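You operate a simulated robot arm through the tools that you are given. There is no shell and no other tool.

Carry out the task below with a simulated two-armed robot. There is one attempt and no reset: what you move stays moved.

JOB
Take the top strip out of the flat press to the strip stand.
Fine: leave the teal and yellow catch free; shut the lid.
Where things are to end (x, y in the base frame): thin beech strip within 3 cm of [69, -16].

The check looks at the end state, three seconds after you hand in, the way a careful person would. Anything else that was tipped, shoved, dropped, spilled or broken makes it a failure. A push-on lid holds only when it is set on centred and level and pressed home; a screw cap is set on level and turned clockwise until tight.

ROBOT AND FRAMES
Two 7-joint arms with fingered hands on one trunk that stands fixed in place. Base frame: the origin is at the foot of the trunk, x ahead of it, y to its left, z up; the work surface is at about z = 92.8. Readings come in cm, degrees, newtons and seconds.
The left shoulder is at [6, 17.7, 92.5], the right one opposite. Each reaches about 100 cm from its shoulder. Payload 4 kg a hand.
Tool frame (each hand has its own): the origin (TCP) lies between the finger pads and is the grasp point; the fingertips stand 3.7 cm ahead of it; z points along the fingers, y is the line along which they close. The gripper opens to 12.4 cm; its body begins 4.3 cm behind the TCP. The gripper is a hand of 3 fingers: y runs from the thumb to the fingers, the wrist lies at [-1.5, -10.8, -20.2] in the tool frame, and closing takes about 1.5 s.
Orientation is told as [roll, pitch, yaw] about the base's x, y, z axes, in that order, counted from this pose: with the fingers straight down and the wrist toward the robot, the tool's x, y and z point along [0, 1, 0], [1, 0, 0] and [0, 0, -1] of the base frame.

CONTROLS
- The arms move only by the tool send_rows. It takes "left_targets", "right_targets" or both (then of equal length, played together; a hand with none holds still); each is one flat list of numbers, 6 for each row, row after row: the shift along the base's x, y, z in units of 150 mm (1.0 is 150 mm), then the turn, a rotation vector about the base's x, y, z in units of 45 degrees (1.0 is 45 degrees). In form: [tx, ty, tz, rx, ry, rz, tx, ty, tz, rx, ry, rz, ...]. A call has 1 to 20 rows; each row is the pose to reach, as a shift and turn from the pose commanded when the call began. "left_grip" and "right_grip" are, for a hand that has rows, the closure, from 0 (fully open) to 1 (shut), set as the call begins (left out, the last holds). A call with a number of a shift or a turn outside -1 to 1 is refused whole. Rows are played at 5 a second. More than 5 cm and 8.6 degrees between two rows, or a gripper value outside its range, and nothing of the call is played. A pose out of reach is approached as far as the arm can. The call stops where the force on the tool passes 90 N (or 10 N more than at its start, if that is more) or the arm is blocked; 0.2 s more then pass. Each finger travels about 7.2 cm/s and halts on what it meets, pressing with about 34 N; the grip force reading is that of the motor and also rises with nothing between the fingers. The clock runs only during rows and for 0.2 s after the last one: add rows that repeat a pose to give the fingers time. The reply holds the time, the measured pose of the TCP, the force on the tool along the base axes, the opening and the grip force, in the units named above and with some noise, with the torque about the TCP (base axes, N m) and any sound that the robot's microphone picked up.
- Cameras (640 x 400 px; columns grow to the right, rows downward): "scene" is now at [5.69, -0.17, 158.43]; the picture's right is [-0.01, -1.00, 0.00], its down [-0.58, 0.00, -0.81] and it looks along [0.81, -0.01, -0.58] (base axes); focal length 336 px, centre (320, 200). "left" rides on the left gripper at [-6.4, -7.6, -13.7] in its tool frame; the picture's right is [-0.84, -0.26, 0.48], its down [0.48, -0.76, 0.43] and it looks along [0.26, 0.60, 0.76] (tool axes); focal length 256 px, centre (320, 200). "right" rides on the right gripper at [6.4, -7.6, -13.7] in its tool frame; the picture's right is [-0.84, 0.26, -0.48], its down [-0.48, -0.76, 0.43] and it looks along [-0.26, 0.60, 0.76] (tool axes); focal length 256 px, centre (320, 200). There is no depth. A picture from a camera that has moved, and an enlarged one, comes with that camera's place and axes in the base frame and with its lens.
- grab_frame(camera): a new picture of that camera. It takes no simulated time.
- raise_lower(by): slides the trunk up (or, below 0, down) by that many cm; the arms and the scene camera ride with it, the base frame stays. It gives what a move gives, with no picture.
- set_grasp(shape, hand): the hand has 3 fingers and takes this shape, open, in about a second: jaw (thumb against the fingers, like two jaws); tri (thumb and two fingers); tip (a fingertip pinch); poke (one finger out to press); point (the index stretched); flat (the hand flat); cup (the hand cupped); fist (a fist). The gripper value then closes the fingers along that shape, each until it touches; the sizes above hold for jaw. It gives what a move gives, with no picture.
- pan_tilt(pan, tilt): turns the head with the scene camera to pan (to the left, within 86 degrees either way) and tilt (down, from -29 to 69), counted from straight ahead of the robot. It gives what a move gives.
- enlarge(camera, box): a new picture of the part [left, top, right, bottom] of that camera's present view, enlarged. It takes no simulated time.
- hand_in(): hands the job in; it is judged then, once.

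Places have to be worked out from the pictures, the camera data and where the tool is seen. Open the grippers and draw the arms clear of the work before you hand the job in, unless the task says otherwise.

The tools are called after ">>>" as name(argument=value, ...) on one line, values as JSON. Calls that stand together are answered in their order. send_rows: Moves the arms, as the interface text tells. Its arguments: {"type":"object","properties":{"left_targets":{"type":"array","items":{"type":"number"}},"left_grip":{"type":"number"},"right_targets":{"type":"array","items":{"type":"number"}},"right_grip":{"type":"number"}},"required":[]} The other tools are called the same way: raise_lower (by) moves the trunk up or down; set_grasp (shape, hand) gives the hand a shape; pan_tilt (pan, tilt) turns the head that bears the scene camera; grab_frame (camera) takes a picture; enlarge (camera, box) takes an enlarged picture of a part of a camera's view; hand_in () hands the job in.

At the start:

```text
t: 0.0
left_tcp_pos: [51.35, 28.36, 130.12]
left_tcp_rot: [0.0, 0.0, 0.1]
left_wrist_force: [0.1, 0.2, 0.0]
left_wrist_torque: [-0.03, -0.01, 0.02]
left_gripper_width: 12.37
left_finger_force: 0.0
left_shape: jaw
right_tcp_pos: [57.49, -14.61, 131.72]
right_tcp_rot: [0.0, 0.0, 0.1]
right_wrist_force: [-0.4, -0.2, 0.4]
right_wrist_torque: [0.0, 0.05, 0.02]
right_gripper_width: 12.36
right_finger_force: 0.2
right_shape: jaw
trunk travel left (down, up): [-45.0, 14.0]
head pan, tilt (commanded): [-0.4, 35.5]
```

scene: 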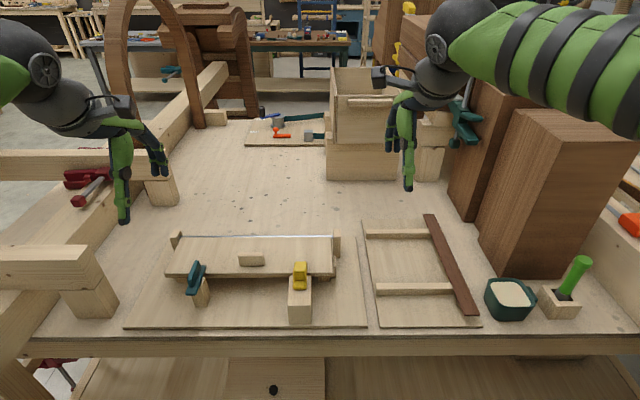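
right: 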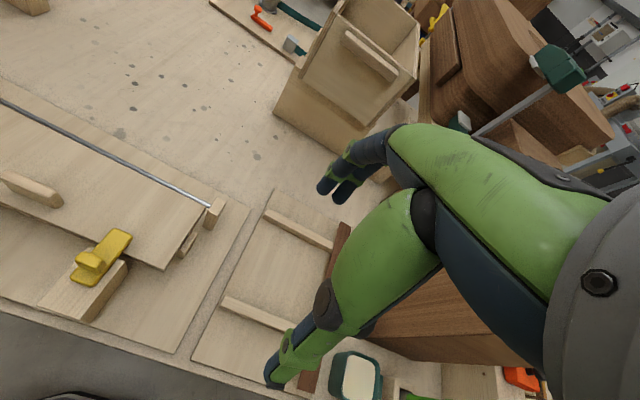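
left: 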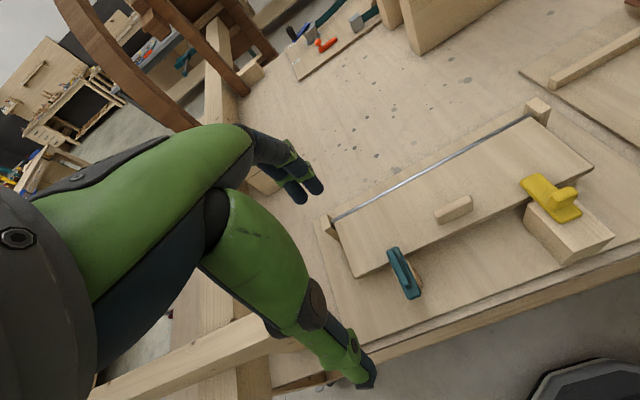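

I start by looking more closely at the press and the stand, before moving anything.

>>> enlarge(camera="scene", box=[120, 210, 380, 340])

>>> enlarge(camera="scene", box=[350, 200, 610, 340])

>>> enlarge(camera="right", box=[0, 80, 260, 340])

>>> enlarge(camera="left", box=[300, 80, 640, 310])

```text
2.46 times, centred on (250, 275) of scene
camera zoom: at [5.69, -0.17, 158.43], right [-0.01, -1.0, 0.0], down [-0.58, 0.0, -0.81], along [0.81, -0.01, -0.58], focal length 826 px, centre (492, 15)
```

zoom: 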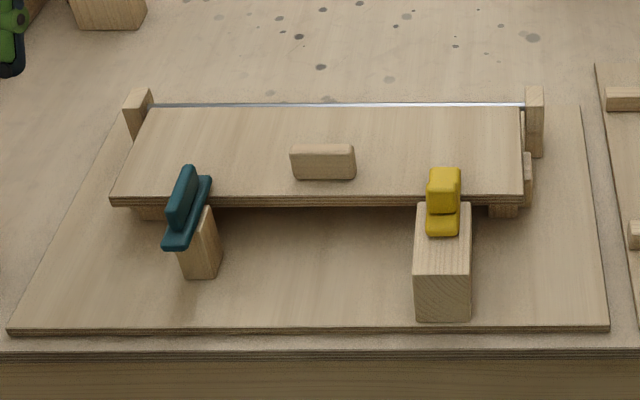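

```text
2.46 times, centred on (480, 270) of scene
camera zoom: at [5.69, -0.17, 158.43], right [-0.01, -1.0, 0.0], down [-0.58, 0.0, -0.81], along [0.81, -0.01, -0.58], focal length 826 px, centre (-74, 28)
```

zoom: 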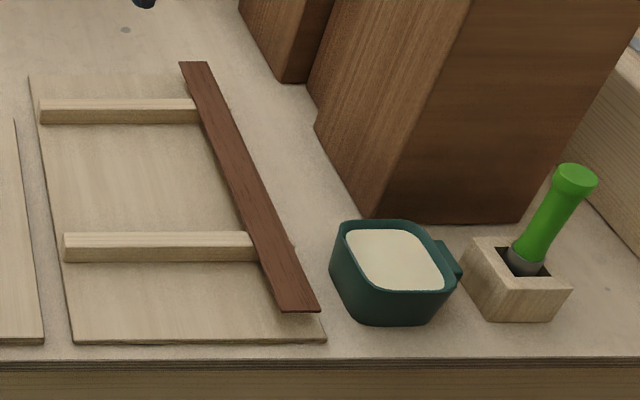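

```text
1.54 times, centred on (130, 210) of right
camera zoom: at [49.86, -8.17, 145.21], right [0.26, -0.84, 0.48], down [-0.76, -0.48, -0.43], along [0.6, -0.26, -0.76], focal length 394 px, centre (612, 185)
```

zoom: 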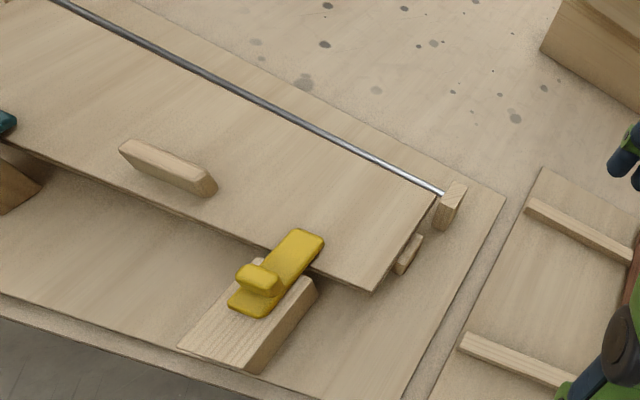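

```text
1.74 times, centred on (470, 195) of left
camera zoom: at [43.73, 22.01, 143.74], right [-0.26, -0.84, -0.48], down [-0.76, 0.48, -0.43], along [0.6, 0.26, -0.76], focal length 445 px, centre (59, 209)
```

zoom: 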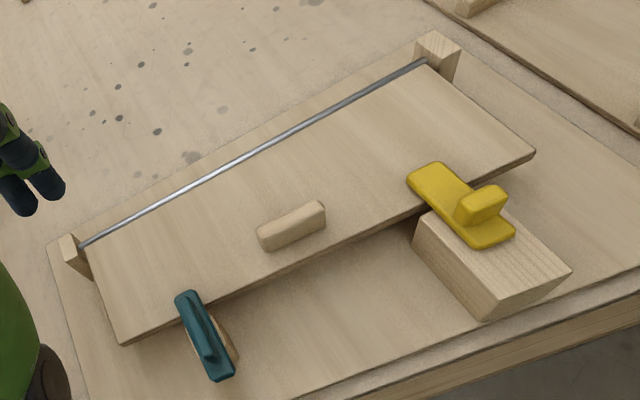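

The press lid is hinged on the far side (rod at x≈74) and spans about x 61–74, y −4…37. A teal turn-button and a yellow slide bolt hold its near edge. I'll lower and pitch the left hand to get a low front view under the lid.

>>> send_rows(left_targets=[-0.104, -0.015, -0.15, 0, -0.111, 0, -0.208, -0.03, -0.3, 0, -0.222, 0, -0.312, -0.045, -0.45, 0, -0.333, 0, -0.416, -0.06, -0.6, 0, -0.444, 0, -0.52, -0.075, -0.75, 0, -0.555, 0, -0.623, -0.09, -0.9, 0, -0.667, 0])

>>> grab_frame(camera="left")

```text
t: 1.4
left_tcp_pos: [43.84, 27.86, 119.06]
left_tcp_rot: [0.0, -30.0, 0.0]
left_wrist_force: [0.3, -0.3, 0.1]
left_wrist_torque: [0.01, 0.02, -0.04]
left_gripper_width: 12.34
left_finger_force: 0.0
left_shape: jaw
left hand out of reach, approached as far as the arm can: row 6
right_tcp_pos: [57.64, -14.62, 131.65]
right_tcp_rot: [-0.1, 0.1, 0.0]
right_wrist_force: [0.7, 0.3, 0.1]
right_wrist_torque: [-0.01, -0.01, -0.02]
right_gripper_width: 12.38
right_finger_force: 0.0
right_shape: jaw
trunk travel left (down, up): [-45.0, 14.0]
head pan, tilt (commanded): [-0.4, 35.5]
```

```text
taken
camera left: at [30.37, 21.41, 127.06], right [0.02, -0.84, -0.55], down [-0.44, 0.48, -0.76], along [0.9, 0.26, -0.36], focal length 256 px, centre (320, 200)
```

left: 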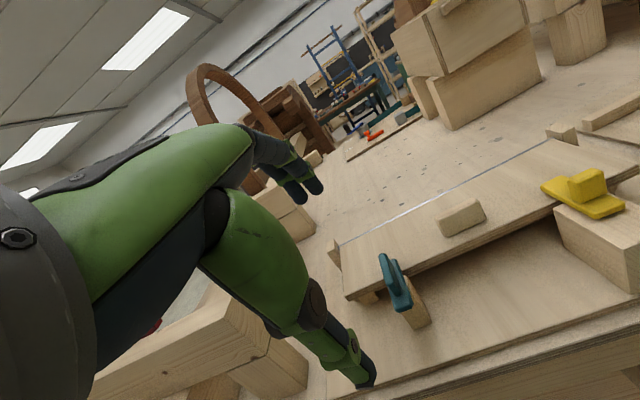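

The left view is oblique; I enlarge it to read the teal button, the yellow bolt and the gap beneath the lid.

>>> enlarge(camera="left", box=[320, 130, 480, 330])

>>> enlarge(camera="left", box=[460, 110, 640, 300])

```text
2.00 times, centred on (400, 230) of left
camera zoom: at [30.37, 21.41, 127.06], right [0.02, -0.84, -0.55], down [-0.44, 0.48, -0.76], along [0.9, 0.26, -0.36], focal length 512 px, centre (160, 140)
```

zoom: 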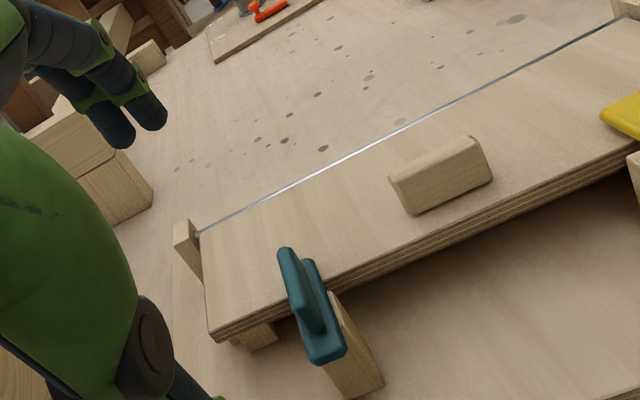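

```text
2.11 times, centred on (550, 205) of left
camera zoom: at [30.37, 21.41, 127.06], right [0.02, -0.84, -0.55], down [-0.44, 0.48, -0.76], along [0.9, 0.26, -0.36], focal length 539 px, centre (-164, 190)
```

zoom: 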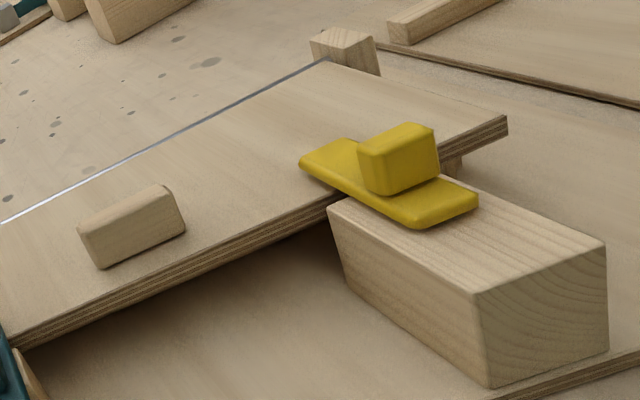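

Next I zoom in on the right end of the lid with the right and scene cameras, since something pokes out beneath it there.

>>> enlarge(camera="right", box=[120, 180, 250, 290])

>>> enlarge(camera="scene", box=[280, 225, 380, 335])

>>> enlarge(camera="scene", box=[150, 225, 250, 335])

```text
3.64 times, centred on (185, 235) of right
camera zoom: at [49.92, -8.14, 145.19], right [0.26, -0.84, 0.48], down [-0.76, -0.48, -0.43], along [0.6, -0.26, -0.76], focal length 931 px, centre (811, 73)
```

zoom: 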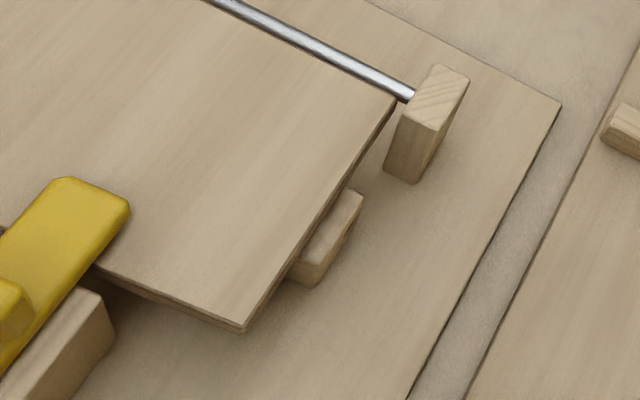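

```text
3.64 times, centred on (330, 280) of scene
camera zoom: at [5.75, -0.13, 158.43], right [-0.01, -1.0, 0.0], down [-0.58, 0.0, -0.81], along [0.81, -0.01, -0.58], focal length 1221 px, centre (284, -91)
```

zoom: 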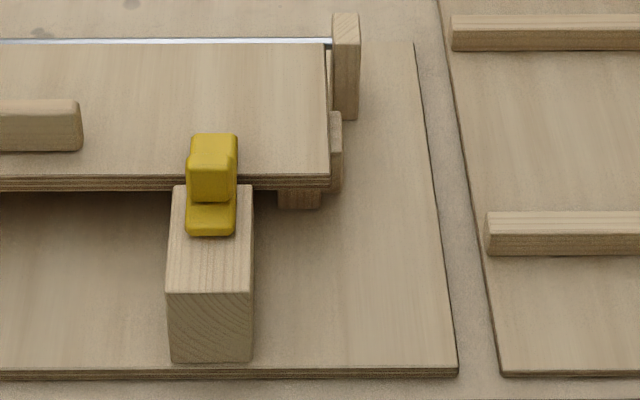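

```text
3.64 times, centred on (200, 280) of scene
camera zoom: at [5.75, -0.13, 158.43], right [-0.01, -1.0, 0.0], down [-0.58, 0.0, -0.81], along [0.81, -0.01, -0.58], focal length 1221 px, centre (756, -91)
```

zoom: 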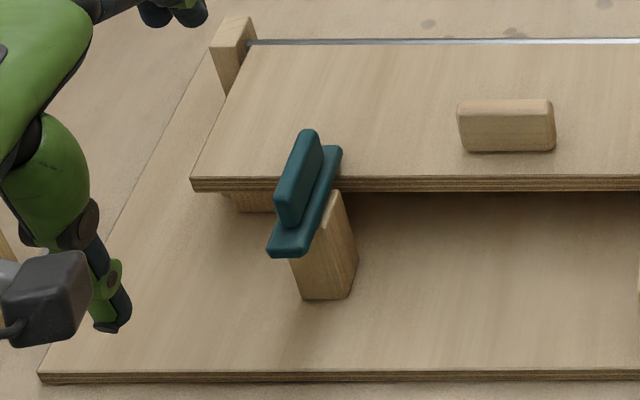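

The lid top is at about z=99.4 with its near edge at x≈59. The yellow bolt runs from x≈53.7 to 62.1 at y≈3.7, with its knob top near z≈104.7. I bring the right hand toward a spot above the yellow knob to view it closely.

>>> send_rows(right_targets=[-0.02, 0.25, -0.1, 0, 0, 0, -0.04, 0.5, -0.25, 0, 0, 0, -0.06, 0.75, -0.4, 0, 0, 0, -0.09, 0.98, -0.55, 0, 0, 0, -0.1, 0.98, -0.75, 0, 0, 0])

>>> grab_frame(camera="right")

>>> grab_frame(camera="scene")

```text
t: 2.6
left_tcp_pos: [43.77, 27.78, 119.19]
left_tcp_rot: [-0.1, -30.0, 0.1]
left_wrist_force: [-0.2, -0.3, 0.4]
left_wrist_torque: [0.02, -0.03, -0.01]
left_gripper_width: 12.37
left_finger_force: 0.0
left_shape: jaw
right_tcp_pos: [55.82, 0.27, 120.25]
right_tcp_rot: [0.0, 0.1, -0.1]
right_wrist_force: [0.2, 0.3, 0.0]
right_wrist_torque: [0.0, 0.05, -0.02]
right_gripper_width: 12.36
right_finger_force: 0.0
right_shape: jaw
trunk travel left (down, up): [-45.0, 14.0]
head pan, tilt (commanded): [-0.4, 35.5]
```

```text
taken
camera right: at [48.29, 6.62, 133.85], right [0.26, -0.84, 0.48], down [-0.76, -0.48, -0.44], along [0.6, -0.26, -0.76], focal length 256 px, centre (320, 200)
```

right: 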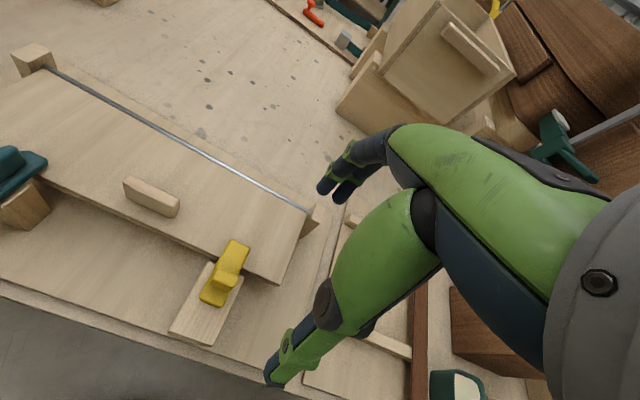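

```text
taken
camera scene: at [5.69, -0.2, 158.43], right [-0.01, -1.0, 0.0], down [-0.58, 0.0, -0.81], along [0.81, -0.01, -0.58], focal length 336 px, centre (320, 200)
```

scene: 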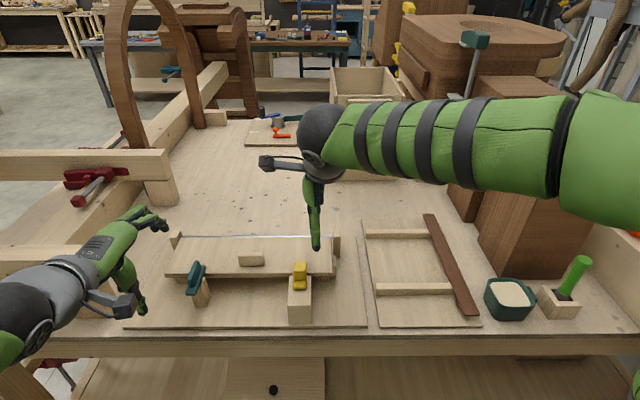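

The yellow knob is visible in both views; I enlarge them for accurate triangulation.

>>> enlarge(camera="right", box=[150, 200, 330, 350])

>>> enlarge(camera="scene", box=[260, 220, 350, 330])

```text
2.67 times, centred on (240, 275) of right
camera zoom: at [48.29, 6.62, 133.85], right [0.26, -0.84, 0.48], down [-0.76, -0.48, -0.44], along [0.6, -0.26, -0.76], focal length 683 px, centre (533, 0)
```

zoom: 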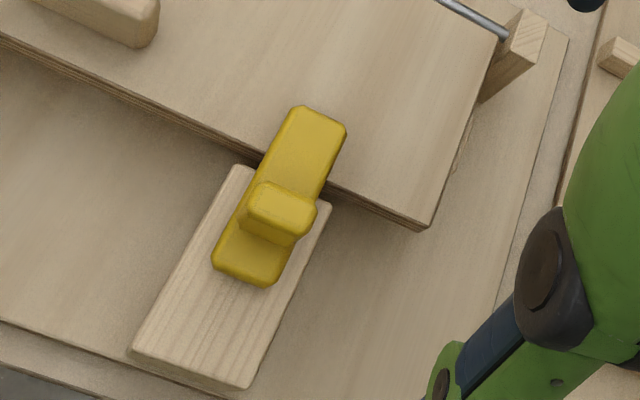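

```text
3.64 times, centred on (305, 275) of scene
camera zoom: at [5.69, -0.2, 158.43], right [-0.01, -1.0, 0.0], down [-0.58, 0.0, -0.81], along [0.81, -0.01, -0.58], focal length 1221 px, centre (374, -73)
```

zoom: 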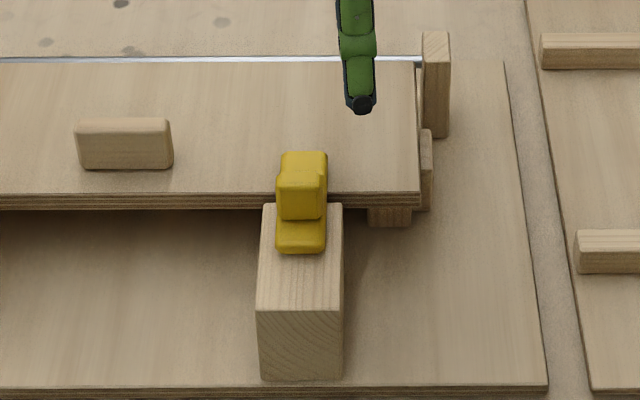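

Knob: centre about [56.6, 3.75], spanning z≈101–105; lid top ≈99.8. I lower the open right hand around the knob, keeping the fingertips above z≈101.5.

>>> send_rows(right_targets=[0.045, 0.24, -0.15, 0, 0, 0, 0.045, 0.24, -0.35, 0, 0, 0, 0.045, 0.24, -0.55, 0, 0, 0, 0.045, 0.24, -0.75, 0, 0, 0, 0.045, 0.24, -0.85, 0, 0, 0], right_grip=0)

>>> grab_frame(camera="right")

>>> enlarge(camera="scene", box=[230, 190, 390, 330])

```text
t: 3.8
left_tcp_pos: [43.61, 27.77, 119.13]
left_tcp_rot: [0.0, -29.9, 0.0]
left_wrist_force: [-0.4, -0.4, 0.0]
left_wrist_torque: [-0.02, -0.01, -0.01]
left_gripper_width: 12.38
left_finger_force: 0.0
left_shape: jaw
right_tcp_pos: [56.66, 3.76, 107.93]
right_tcp_rot: [0.1, 0.0, -0.1]
right_wrist_force: [0.7, -0.2, 0.2]
right_wrist_torque: [0.04, -0.01, 0.0]
right_gripper_width: 12.35
right_finger_force: 0.1
right_shape: jaw
trunk travel left (down, up): [-45.0, 14.0]
head pan, tilt (commanded): [-0.4, 35.5]
```

```text
taken
camera right: at [49.19, 10.14, 121.45], right [0.26, -0.84, 0.48], down [-0.76, -0.48, -0.44], along [0.6, -0.25, -0.76], focal length 256 px, centre (320, 200)
```

right: 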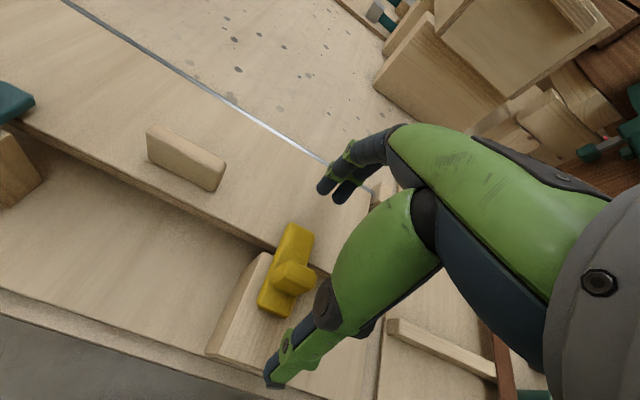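

```text
2.86 times, centred on (310, 260) of scene
camera zoom: at [5.69, -0.16, 158.43], right [-0.01, -1.0, 0.0], down [-0.58, 0.0, -0.81], along [0.81, -0.01, -0.58], focal length 959 px, centre (349, 29)
```

zoom: 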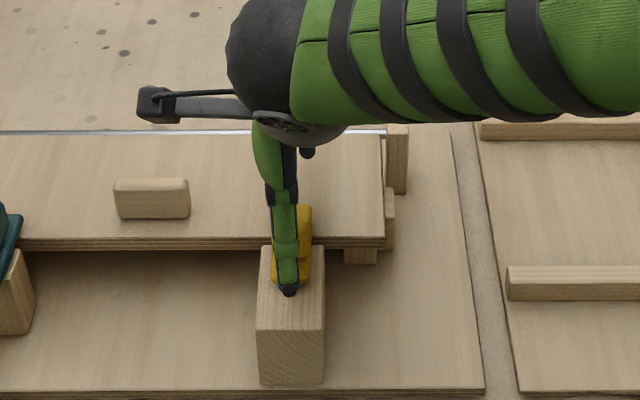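

I zoom in on the right camera to check that the knob sits centrally between the fingers before going lower.

>>> enlarge(camera="right", box=[200, 190, 380, 390])

>>> enlarge(camera="left", box=[460, 60, 640, 300])

```text
2.00 times, centred on (290, 290) of right
camera zoom: at [49.19, 10.14, 121.45], right [0.26, -0.84, 0.48], down [-0.76, -0.48, -0.44], along [0.6, -0.25, -0.76], focal length 512 px, centre (380, 20)
```

zoom: 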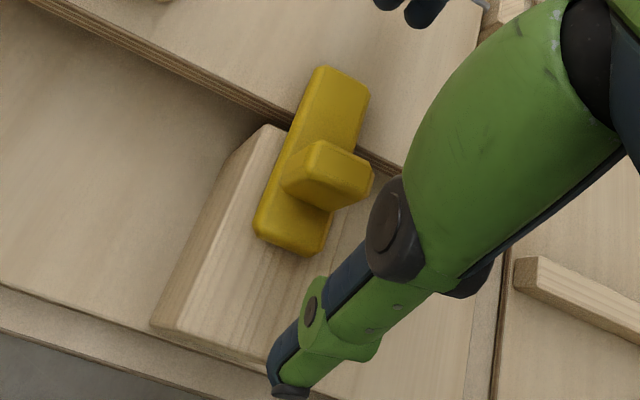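

```text
1.67 times, centred on (550, 180) of left
camera zoom: at [30.35, 21.38, 127.12], right [0.02, -0.84, -0.55], down [-0.44, 0.48, -0.76], along [0.9, 0.25, -0.36], focal length 427 px, centre (-63, 233)
```

zoom: 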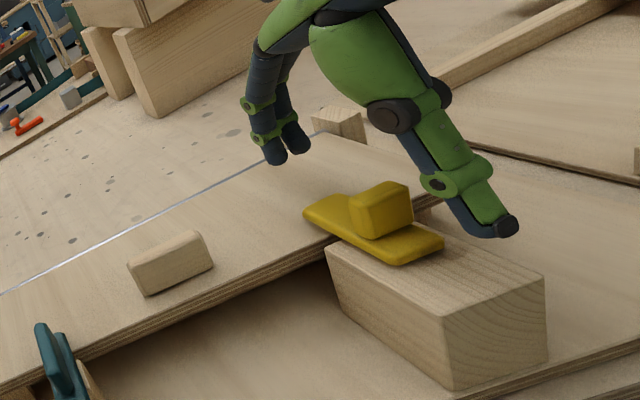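

The knob sits roughly between thumb and fingers, offset by less than 1 cm. I lower 2.7 cm with a small correction, check forces, then close.

>>> send_rows(right_targets=[-0.02, 0.027, -0.09, 0, 0, 0, -0.02, 0.027, -0.18, 0, 0, 0, -0.02, 0.027, -0.18, 0, 0, 0])

>>> grab_frame(camera="right")

>>> enlarge(camera="left", box=[460, 60, 640, 300])

```text
t: 4.6
left_tcp_pos: [43.79, 27.66, 119.22]
left_tcp_rot: [-0.1, -29.9, 0.0]
left_wrist_force: [0.2, -0.6, 0.5]
left_wrist_torque: [-0.02, 0.02, 0.04]
left_gripper_width: 12.37
left_finger_force: 0.0
left_shape: jaw
right_tcp_pos: [56.53, 4.16, 104.81]
right_tcp_rot: [0.0, 0.0, 0.1]
right_wrist_force: [0.4, 0.0, -0.9]
right_wrist_torque: [0.01, 0.0, -0.02]
right_gripper_width: 12.36
right_finger_force: 0.1
right_shape: jaw
trunk travel left (down, up): [-45.0, 14.0]
head pan, tilt (commanded): [-0.4, 35.5]
```

```text
taken
camera right: at [48.94, 10.49, 118.39], right [0.26, -0.84, 0.48], down [-0.76, -0.48, -0.43], along [0.6, -0.26, -0.76], focal length 256 px, centre (320, 200)
```

right: 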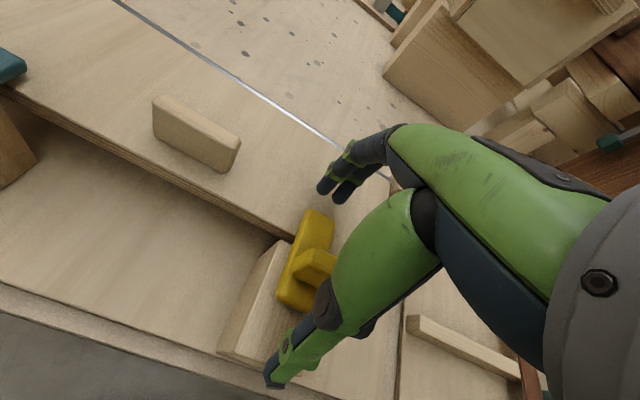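

```text
1.67 times, centred on (550, 180) of left
camera zoom: at [30.34, 21.37, 127.12], right [0.02, -0.84, -0.55], down [-0.44, 0.48, -0.76], along [0.9, 0.25, -0.36], focal length 427 px, centre (-63, 233)
```

zoom: 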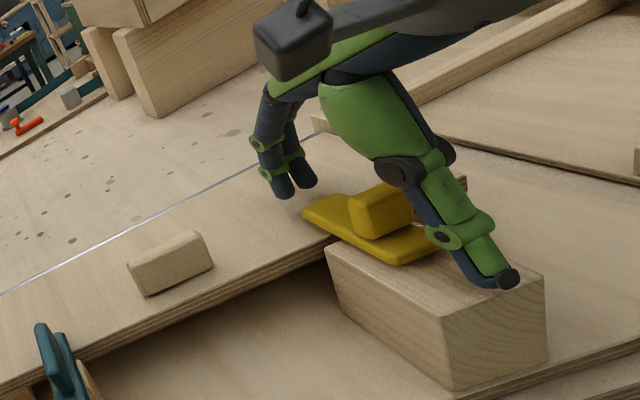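

Both finger sides straddle the knob, with the tips just above the lid and block. I close the hand and wait for the grip.

>>> send_rows(right_targets=[0, 0, 0, 0, 0, 0, 0, 0, 0, 0, 0, 0, 0, 0, 0, 0, 0, 0, 0, 0, 0, 0, 0, 0, 0, 0, 0, 0, 0, 0, 0, 0, 0, 0, 0, 0, 0, 0, 0, 0, 0, 0, 0, 0, 0, 0, 0, 0], right_grip=1)

>>> grab_frame(camera="right")

>>> enlarge(camera="left", box=[460, 60, 640, 300])

```text
t: 6.4
left_tcp_pos: [43.64, 27.72, 119.16]
left_tcp_rot: [0.0, -29.9, 0.0]
left_wrist_force: [-0.2, 0.1, 0.0]
left_wrist_torque: [-0.01, 0.02, 0.03]
left_gripper_width: 12.35
left_finger_force: 0.0
left_shape: jaw
right_tcp_pos: [56.48, 4.15, 104.87]
right_tcp_rot: [0.2, -0.1, 0.0]
right_wrist_force: [-3.1, -1.5, 14.0]
right_wrist_torque: [0.0, -1.14, -0.05]
right_gripper_width: 7.07
right_finger_force: 34.3
right_shape: jaw
trunk travel left (down, up): [-45.0, 14.0]
head pan, tilt (commanded): [-0.4, 35.5]
```

```text
taken
camera right: at [48.85, 10.52, 118.54], right [0.26, -0.84, 0.48], down [-0.76, -0.48, -0.44], along [0.6, -0.25, -0.76], focal length 256 px, centre (320, 200)
```

right: 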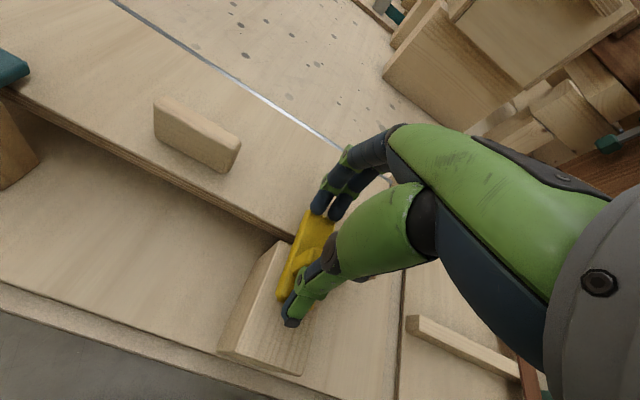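

```text
1.67 times, centred on (550, 180) of left
camera zoom: at [30.23, 21.37, 127.16], right [0.02, -0.84, -0.55], down [-0.44, 0.48, -0.76], along [0.9, 0.25, -0.36], focal length 427 px, centre (-63, 233)
```

zoom: 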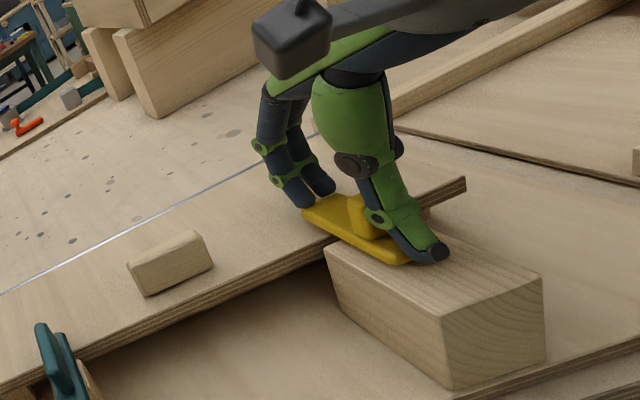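

The closing fingertips dip and met the bolt's plate ends (width 7 cm, 14 N upward). I raise the hand about 1.3 cm while still closing, so the fingers come onto the knob itself.

>>> send_rows(right_targets=[0, 0, 0.03, 0, 0, 0, 0, 0, 0.06, 0, 0, 0, 0, 0, 0.09, 0, 0, 0, 0, 0, 0.09, 0, 0, 0, 0, 0, 0.09, 0, 0, 0, 0, 0, 0.09, 0, 0, 0], right_grip=1)

>>> grab_frame(camera="right")

>>> enlarge(camera="left", box=[460, 60, 640, 300])

```text
t: 7.8
left_tcp_pos: [43.58, 27.73, 119.24]
left_tcp_rot: [0.0, -30.0, 0.0]
left_wrist_force: [-0.1, -1.2, -0.3]
left_wrist_torque: [0.01, 0.0, 0.01]
left_gripper_width: 12.39
left_finger_force: 0.1
left_shape: jaw
right_tcp_pos: [56.03, 4.26, 106.24]
right_tcp_rot: [-0.1, 0.0, 0.1]
right_wrist_force: [-30.6, -0.5, -8.9]
right_wrist_torque: [0.0, 0.37, 0.09]
right_gripper_width: 4.8
right_finger_force: 33.8
right_shape: jaw
trunk travel left (down, up): [-45.0, 14.0]
head pan, tilt (commanded): [-0.4, 35.5]
```

```text
taken
camera right: at [48.51, 10.6, 119.89], right [0.26, -0.84, 0.48], down [-0.76, -0.48, -0.43], along [0.6, -0.26, -0.76], focal length 256 px, centre (320, 200)
```

right: 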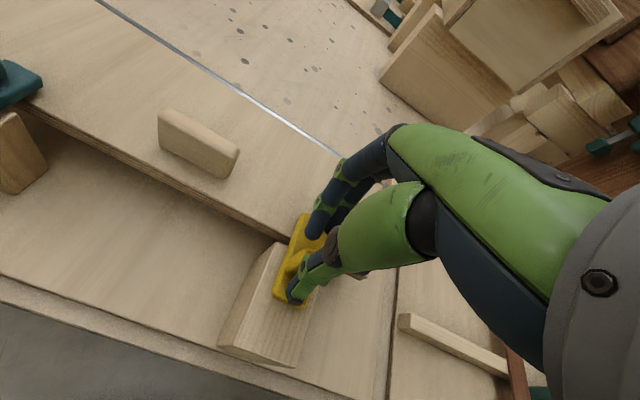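

```text
1.67 times, centred on (550, 180) of left
camera zoom: at [30.1, 21.37, 127.18], right [0.02, -0.84, -0.55], down [-0.44, 0.48, -0.76], along [0.9, 0.25, -0.36], focal length 427 px, centre (-63, 233)
```

zoom: 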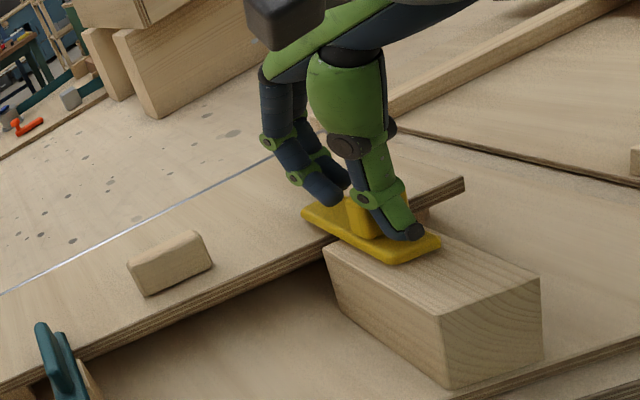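

The thumb touches the near face, the fingers aren't yet on the knob's far face. I raise a touch and start a gentle pull toward −x so the fingers catch the knob's far side.

>>> send_rows(right_targets=[0, 0, 0.03, 0, 0, 0, -0.03, 0, 0.03, 0, 0, 0, -0.06, 0, 0.03, 0, 0, 0, -0.09, 0, 0.03, 0, 0, 0, -0.12, 0, 0.03, 0, 0, 0, -0.12, 0, 0.03, 0, 0, 0], right_grip=1)

>>> grab_frame(camera="right")

>>> enlarge(camera="left", box=[460, 60, 640, 300])

```text
t: 9.2
left_tcp_pos: [43.81, 27.79, 119.15]
left_tcp_rot: [0.1, -29.9, 0.1]
left_wrist_force: [-0.3, 0.1, -0.6]
left_wrist_torque: [0.01, 0.0, -0.01]
left_gripper_width: 12.38
left_finger_force: 0.0
left_shape: jaw
right_tcp_pos: [54.48, 4.11, 106.92]
right_tcp_rot: [0.0, 0.0, -0.1]
right_wrist_force: [-2.2, -2.9, -1.3]
right_wrist_torque: [-0.08, 0.0, -0.05]
right_gripper_width: 3.59
right_finger_force: 34.2
right_shape: jaw
trunk travel left (down, up): [-45.0, 14.0]
head pan, tilt (commanded): [-0.4, 35.5]
```

```text
taken
camera right: at [46.85, 10.5, 120.38], right [0.26, -0.84, 0.48], down [-0.76, -0.48, -0.44], along [0.6, -0.26, -0.76], focal length 256 px, centre (320, 200)
```

right: 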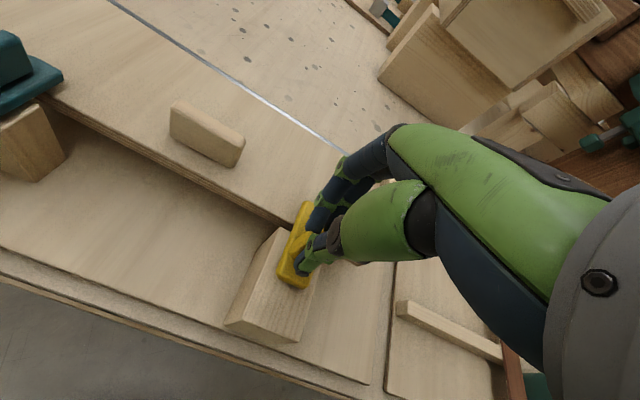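

```text
1.67 times, centred on (550, 180) of left
camera zoom: at [30.36, 21.35, 127.14], right [0.02, -0.84, -0.55], down [-0.44, 0.48, -0.76], along [0.9, 0.25, -0.36], focal length 427 px, centre (-63, 233)
```

zoom: 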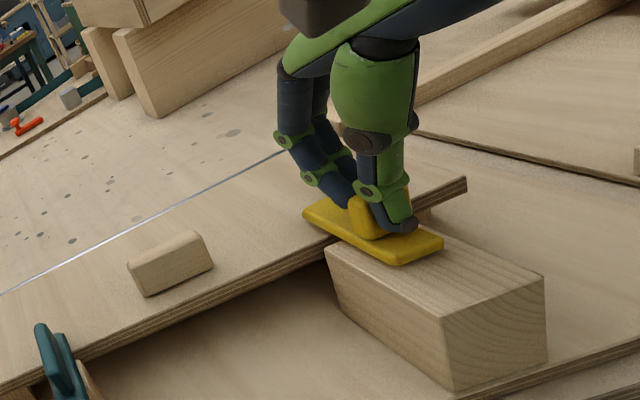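

Now the knob is pinched from both sides with low net force. I pull it straight back along −x about 4.5 cm.

>>> send_rows(right_targets=[-0.05, 0, 0, 0, 0, 0, -0.1, 0, 0, 0, 0, 0, -0.15, 0, 0, 0, 0, 0, -0.2, 0, 0, 0, 0, 0, -0.25, 0, 0, 0, 0, 0, -0.3, 0, 0, 0, 0, 0, -0.3, 0, 0, 0, 0, 0], right_grip=1)

>>> grab_frame(camera="right")

>>> enlarge(camera="left", box=[460, 60, 640, 300])

```text
t: 10.8
left_tcp_pos: [43.91, 27.67, 119.04]
left_tcp_rot: [-0.1, -29.8, 0.0]
left_wrist_force: [0.1, -0.3, -0.6]
left_wrist_torque: [0.0, 0.01, 0.01]
left_gripper_width: 12.39
left_finger_force: 0.0
left_shape: jaw
right_tcp_pos: [50.34, 4.16, 106.8]
right_tcp_rot: [0.0, 0.0, 0.0]
right_wrist_force: [14.9, -4.3, 6.8]
right_wrist_torque: [-0.08, -0.61, -0.23]
right_gripper_width: 3.37
right_finger_force: 34.0
right_shape: jaw
trunk travel left (down, up): [-45.0, 14.0]
head pan, tilt (commanded): [-0.4, 35.5]
```

```text
taken
camera right: at [42.7, 10.59, 120.4], right [0.26, -0.84, 0.48], down [-0.76, -0.48, -0.44], along [0.6, -0.26, -0.76], focal length 256 px, centre (320, 200)
```

right: 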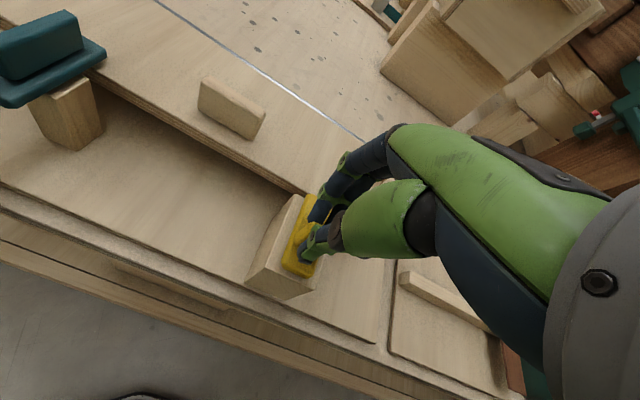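

```text
1.67 times, centred on (550, 180) of left
camera zoom: at [30.47, 21.33, 127.11], right [0.02, -0.84, -0.55], down [-0.44, 0.48, -0.76], along [0.9, 0.25, -0.36], focal length 427 px, centre (-63, 233)
```

zoom: 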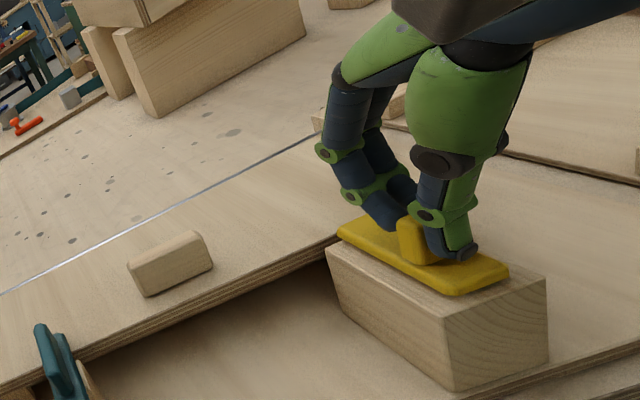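

The bolt slid back; its far tip is now near x≈58.2, just clear of the lid edge (59.1). I pull another ~1.2 cm for margin, watching the force.

>>> send_rows(right_targets=[-0.03, 0, 0, 0, 0, 0, -0.06, 0, 0, 0, 0, 0, -0.08, 0, 0, 0, 0, 0, -0.08, 0, 0, 0, 0, 0], right_grip=1)

>>> enlarge(camera="left", box=[460, 60, 640, 300])

```text
t: 11.8
left_tcp_pos: [44.03, 27.79, 119.08]
left_tcp_rot: [0.1, -29.8, 0.0]
left_wrist_force: [0.6, 0.3, 0.1]
left_wrist_torque: [0.05, 0.01, 0.01]
left_gripper_width: 12.36
left_finger_force: 0.1
left_shape: jaw
right_tcp_pos: [49.24, 4.16, 106.82]
right_tcp_rot: [0.1, -0.1, 0.0]
right_wrist_force: [34.2, -1.2, 17.1]
right_wrist_torque: [0.01, -1.64, -0.07]
right_gripper_width: 4.11
right_finger_force: 33.9
right_shape: jaw
trunk travel left (down, up): [-45.0, 14.0]
head pan, tilt (commanded): [-0.4, 35.5]
```

```text
1.67 times, centred on (550, 180) of left
camera zoom: at [30.58, 21.36, 127.08], right [0.02, -0.84, -0.55], down [-0.44, 0.48, -0.75], along [0.9, 0.25, -0.36], focal length 427 px, centre (-63, 233)
```

zoom: 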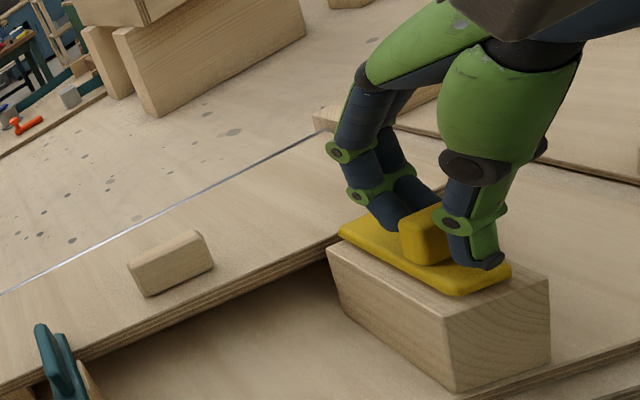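

The bolt has hit its end stop (34 N with no further travel), so yellow is free. I ease off, open the hand and rise straight up.

>>> send_rows(right_targets=[0.06, 0, 0.02, 0, 0, 0, 0.06, 0, 0.03, 0, 0, 0, 0.06, 0, 0.05, 0, 0, 0, 0.06, 0, 0.1, 0, 0, 0, 0.06, 0, 0.25, 0, 0, 0, 0.06, 0, 0.5, 0, 0, 0, 0.06, 0, 0.75, 0, 0, 0, 0.06, 0, 0.95, 0, 0, 0], right_grip=0)

>>> enlarge(camera="left", box=[460, 60, 640, 300])

>>> grab_frame(camera="scene")

```text
t: 13.6
left_tcp_pos: [43.8, 27.65, 119.14]
left_tcp_rot: [0.0, -29.8, 0.0]
left_wrist_force: [1.1, -0.8, -0.1]
left_wrist_torque: [-0.01, 0.01, -0.02]
left_gripper_width: 12.37
left_finger_force: 0.1
left_shape: jaw
right_tcp_pos: [49.8, 3.77, 120.92]
right_tcp_rot: [0.0, 0.1, -0.1]
right_wrist_force: [-0.3, -0.9, 0.6]
right_wrist_torque: [0.01, 0.02, -0.01]
right_gripper_width: 12.38
right_finger_force: 0.1
right_shape: jaw
trunk travel left (down, up): [-45.0, 14.0]
head pan, tilt (commanded): [-0.4, 35.5]
```

```text
1.67 times, centred on (550, 180) of left
camera zoom: at [30.34, 21.37, 127.12], right [0.02, -0.84, -0.55], down [-0.44, 0.48, -0.76], along [0.9, 0.25, -0.36], focal length 427 px, centre (-63, 233)
```

zoom: 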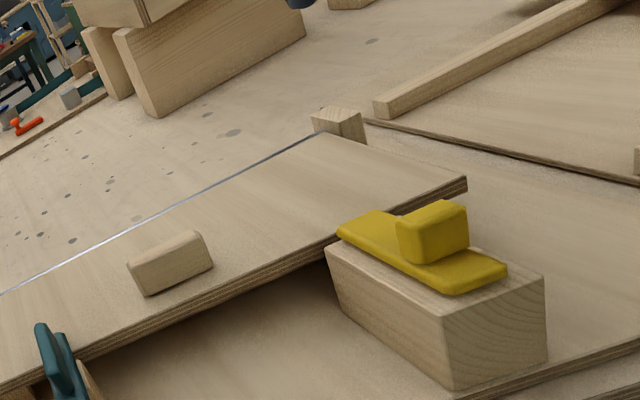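

```text
taken
camera scene: at [5.67, -0.17, 158.43], right [-0.01, -1.0, 0.0], down [-0.58, 0.0, -0.81], along [0.81, -0.01, -0.58], focal length 336 px, centre (320, 200)
```

scene: 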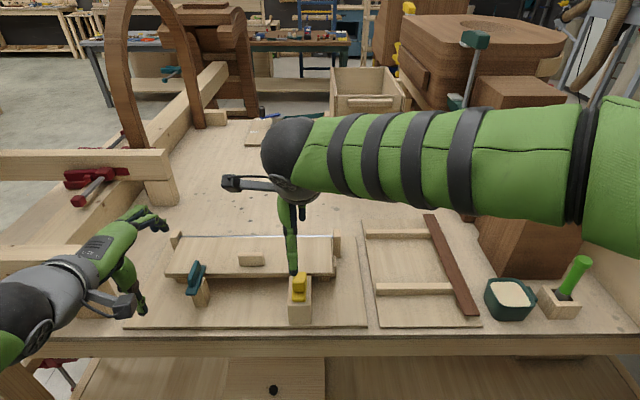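

I check from above with the right camera whether the yellow tip really clears the lid edge.

>>> grab_frame(camera="right")

>>> enlarge(camera="right", box=[200, 170, 360, 320])

>>> enlarge(camera="scene", box=[265, 225, 345, 330])

```text
taken
camera right: at [42.13, 10.27, 134.49], right [0.26, -0.84, 0.48], down [-0.76, -0.48, -0.43], along [0.6, -0.25, -0.76], focal length 256 px, centre (320, 200)
```

right: 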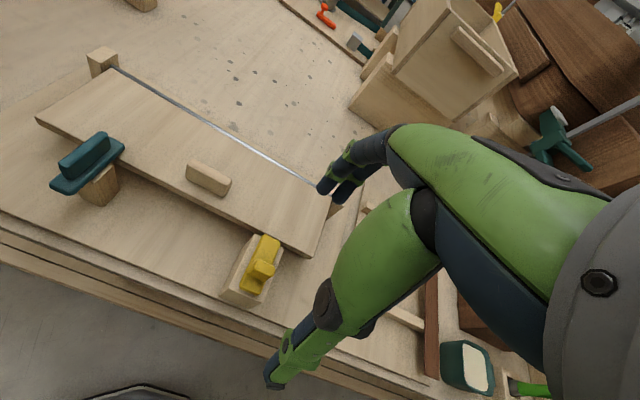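

```text
2.67 times, centred on (280, 245) of right
camera zoom: at [42.13, 10.27, 134.49], right [0.26, -0.84, 0.48], down [-0.76, -0.48, -0.43], along [0.6, -0.25, -0.76], focal length 683 px, centre (427, 80)
```

zoom: 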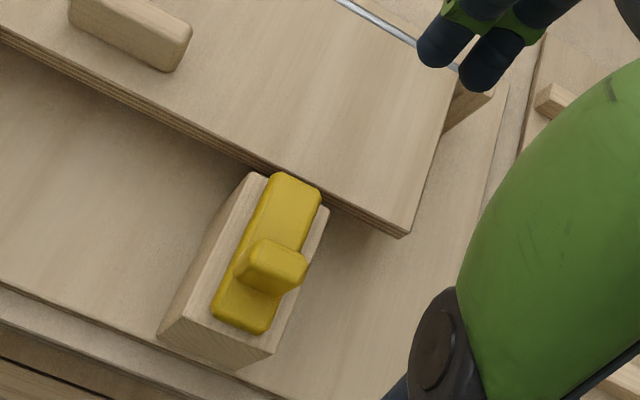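

```text
3.81 times, centred on (305, 278) of scene
camera zoom: at [5.67, -0.17, 158.43], right [-0.01, -1.0, 0.0], down [-0.58, 0.0, -0.81], along [0.81, -0.01, -0.58], focal length 1279 px, centre (377, -95)
```

zoom: 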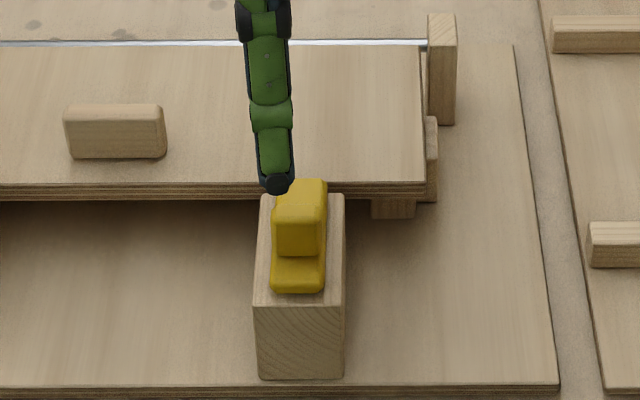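

Yellow is clear of the lid. Next is the teal button; I enlarge it from the right and left cameras to locate fin and pivot.

>>> enlarge(camera="right", box=[20, 100, 180, 230])

>>> enlarge(camera="left", box=[340, 220, 460, 340])

>>> enlarge(camera="scene", box=[160, 240, 240, 320])

```text
3.08 times, centred on (100, 165) of right
camera zoom: at [42.13, 10.27, 134.49], right [0.26, -0.84, 0.48], down [-0.76, -0.48, -0.43], along [0.6, -0.25, -0.76], focal length 788 px, centre (997, 308)
```

zoom: 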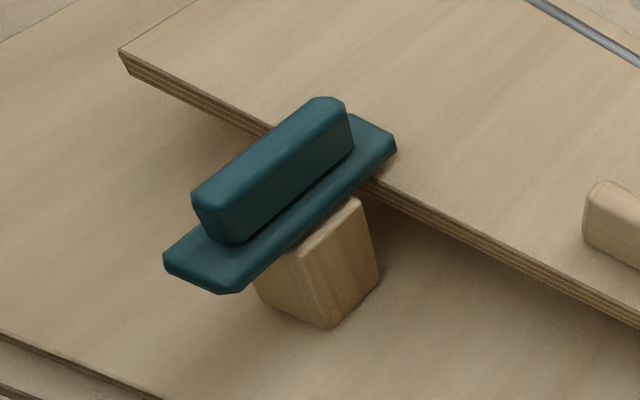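

```text
3.33 times, centred on (400, 280) of left
camera zoom: at [30.34, 21.37, 127.12], right [0.02, -0.84, -0.55], down [-0.44, 0.48, -0.76], along [0.9, 0.25, -0.36], focal length 853 px, centre (53, -67)
```

zoom: 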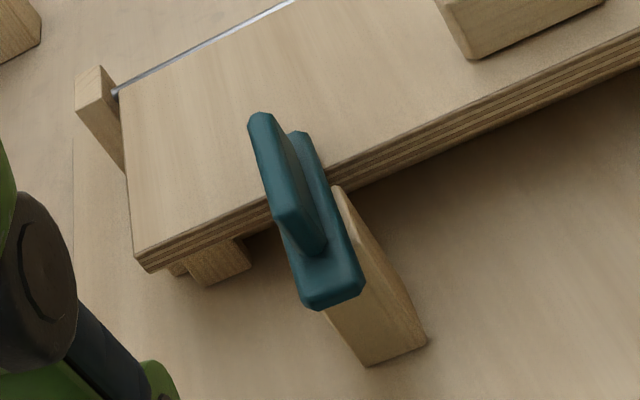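

```text
5.00 times, centred on (200, 280) of scene
camera zoom: at [5.67, -0.17, 158.43], right [-0.01, -1.0, 0.0], down [-0.58, 0.0, -0.81], along [0.81, -0.01, -0.58], focal length 1678 px, centre (920, -200)
```

zoom: 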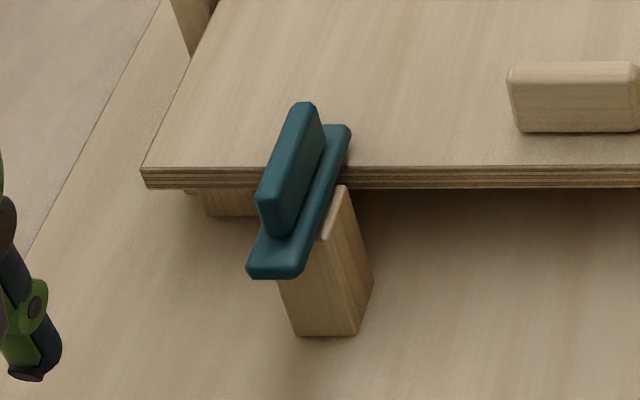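

Teal button: plate spans x 52.2–60.2, y 25.9–28.1, so the pivot is about [56.2, 27.0]. Its fin lies along x, z≈101.3–103.4. I level the left hand and lift it while moving the right hand away to the right.

>>> send_rows(left_targets=[0.06, 0.04, 0.08, 0, 0.111, 0, 0.12, 0.08, 0.16, 0, 0.222, 0, 0.18, 0.12, 0.24, 0, 0.333, 0, 0.24, 0.16, 0.32, 0, 0.444, 0, 0.3, 0.2, 0.4, 0, 0.555, 0, 0.36, 0.24, 0.48, 0, 0.667, 0], right_targets=[0, -0.16, 0.08, 0, 0, 0, 0, -0.32, 0.16, 0, 0, 0, 0, -0.48, 0.24, 0, 0, 0, 0, -0.64, 0.32, 0, 0, 0, 0, -0.8, 0.4, 0, 0, 0, 0, -0.96, 0.48, 0, 0, 0])

```text
t: 15.0
left_tcp_pos: [49.15, 31.26, 126.38]
left_tcp_rot: [0.0, 0.1, 0.0]
left_wrist_force: [-0.5, -0.9, -0.6]
left_wrist_torque: [0.02, -0.02, 0.05]
left_gripper_width: 12.38
left_finger_force: 0.1
left_shape: jaw
right_tcp_pos: [49.85, -10.41, 127.95]
right_tcp_rot: [-0.1, -0.1, 0.0]
right_wrist_force: [-0.5, -0.7, 0.3]
right_wrist_torque: [0.03, -0.01, 0.0]
right_gripper_width: 12.36
right_finger_force: 0.1
right_shape: jaw
trunk travel left (down, up): [-45.0, 14.0]
head pan, tilt (commanded): [-0.4, 35.5]
```

Left hand is level at about [49.2, 31.3, 126.4]. I yaw it −45° now, while keeping it high and moving toward the teal button.

>>> send_rows(left_targets=[0.05, -0.02, 0, 0, 0, -0.167, 0.1, -0.05, 0, 0, 0, -0.333, 0.15, -0.08, 0, 0, 0, -0.5, 0.2, -0.12, 0, 0, 0, -0.667, 0.25, -0.15, 0, 0, 0, -0.833, 0.3, -0.18, 0, 0, 0, -1.0])

>>> send_rows(left_targets=[0.05, -0.02, 0, 0, 0, -0.167, 0.1, -0.04, 0, 0, 0, -0.333, 0.14, -0.06, 0, 0, 0, -0.5, 0.16, -0.08, 0, 0, 0, -0.667, 0.17, -0.1, 0, 0, 0, -0.833, 0.17, -0.1, 0, 0, 0, -1.0])

>>> grab_frame(camera="left")

>>> grab_frame(camera="scene")

```text
t: 16.4
left_tcp_pos: [53.97, 28.76, 126.18]
left_tcp_rot: [0.1, 0.0, -45.1]
left_wrist_force: [0.1, 0.0, -0.3]
left_wrist_torque: [-0.03, 0.0, -0.01]
left_gripper_width: 12.4
left_finger_force: 0.0
left_shape: jaw
right_tcp_pos: [49.81, -10.49, 128.1]
right_tcp_rot: [0.0, 0.0, 0.0]
right_wrist_force: [0.1, -1.6, -0.9]
right_wrist_torque: [0.01, 0.02, 0.0]
right_gripper_width: 12.37
right_finger_force: 0.1
right_shape: jaw
trunk travel left (down, up): [-45.0, 14.0]
head pan, tilt (commanded): [-0.4, 35.5]
```

```text
t: 17.8
left_tcp_pos: [56.32, 27.03, 126.13]
left_tcp_rot: [0.0, 0.1, -90.1]
left_wrist_force: [-0.2, 0.0, -0.1]
left_wrist_torque: [0.03, 0.0, 0.0]
left_gripper_width: 12.38
left_finger_force: 0.1
left_shape: jaw
right_tcp_pos: [49.76, -10.37, 128.15]
right_tcp_rot: [0.1, 0.0, -0.1]
right_wrist_force: [0.3, 0.3, 0.3]
right_wrist_torque: [0.0, 0.02, 0.04]
right_gripper_width: 12.36
right_finger_force: 0.1
right_shape: jaw
trunk travel left (down, up): [-45.0, 14.0]
head pan, tilt (commanded): [-0.4, 35.5]
```

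```text
taken
camera left: at [50.03, 34.62, 139.8], right [-0.84, 0.26, -0.48], down [0.48, 0.76, -0.44], along [0.25, -0.6, -0.76], focal length 256 px, centre (320, 200)
```

left: 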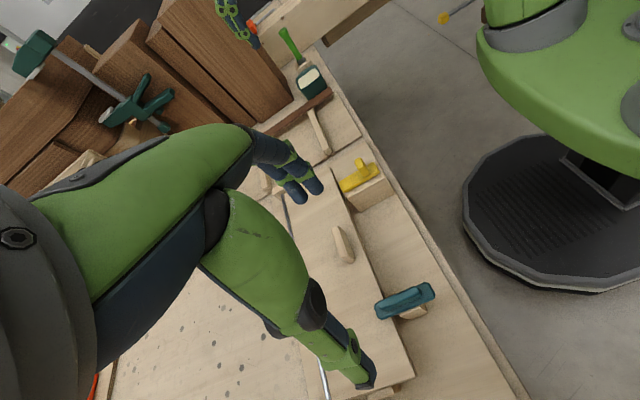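

```text
taken
camera scene: at [5.73, -0.17, 158.43], right [-0.01, -1.0, 0.0], down [-0.58, 0.0, -0.81], along [0.81, -0.01, -0.58], focal length 336 px, centre (320, 200)
```

scene: 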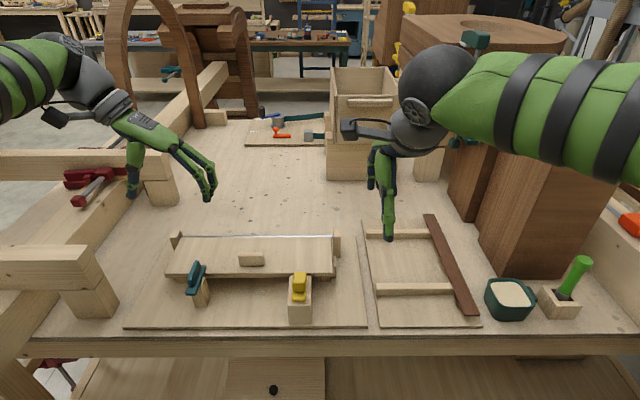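

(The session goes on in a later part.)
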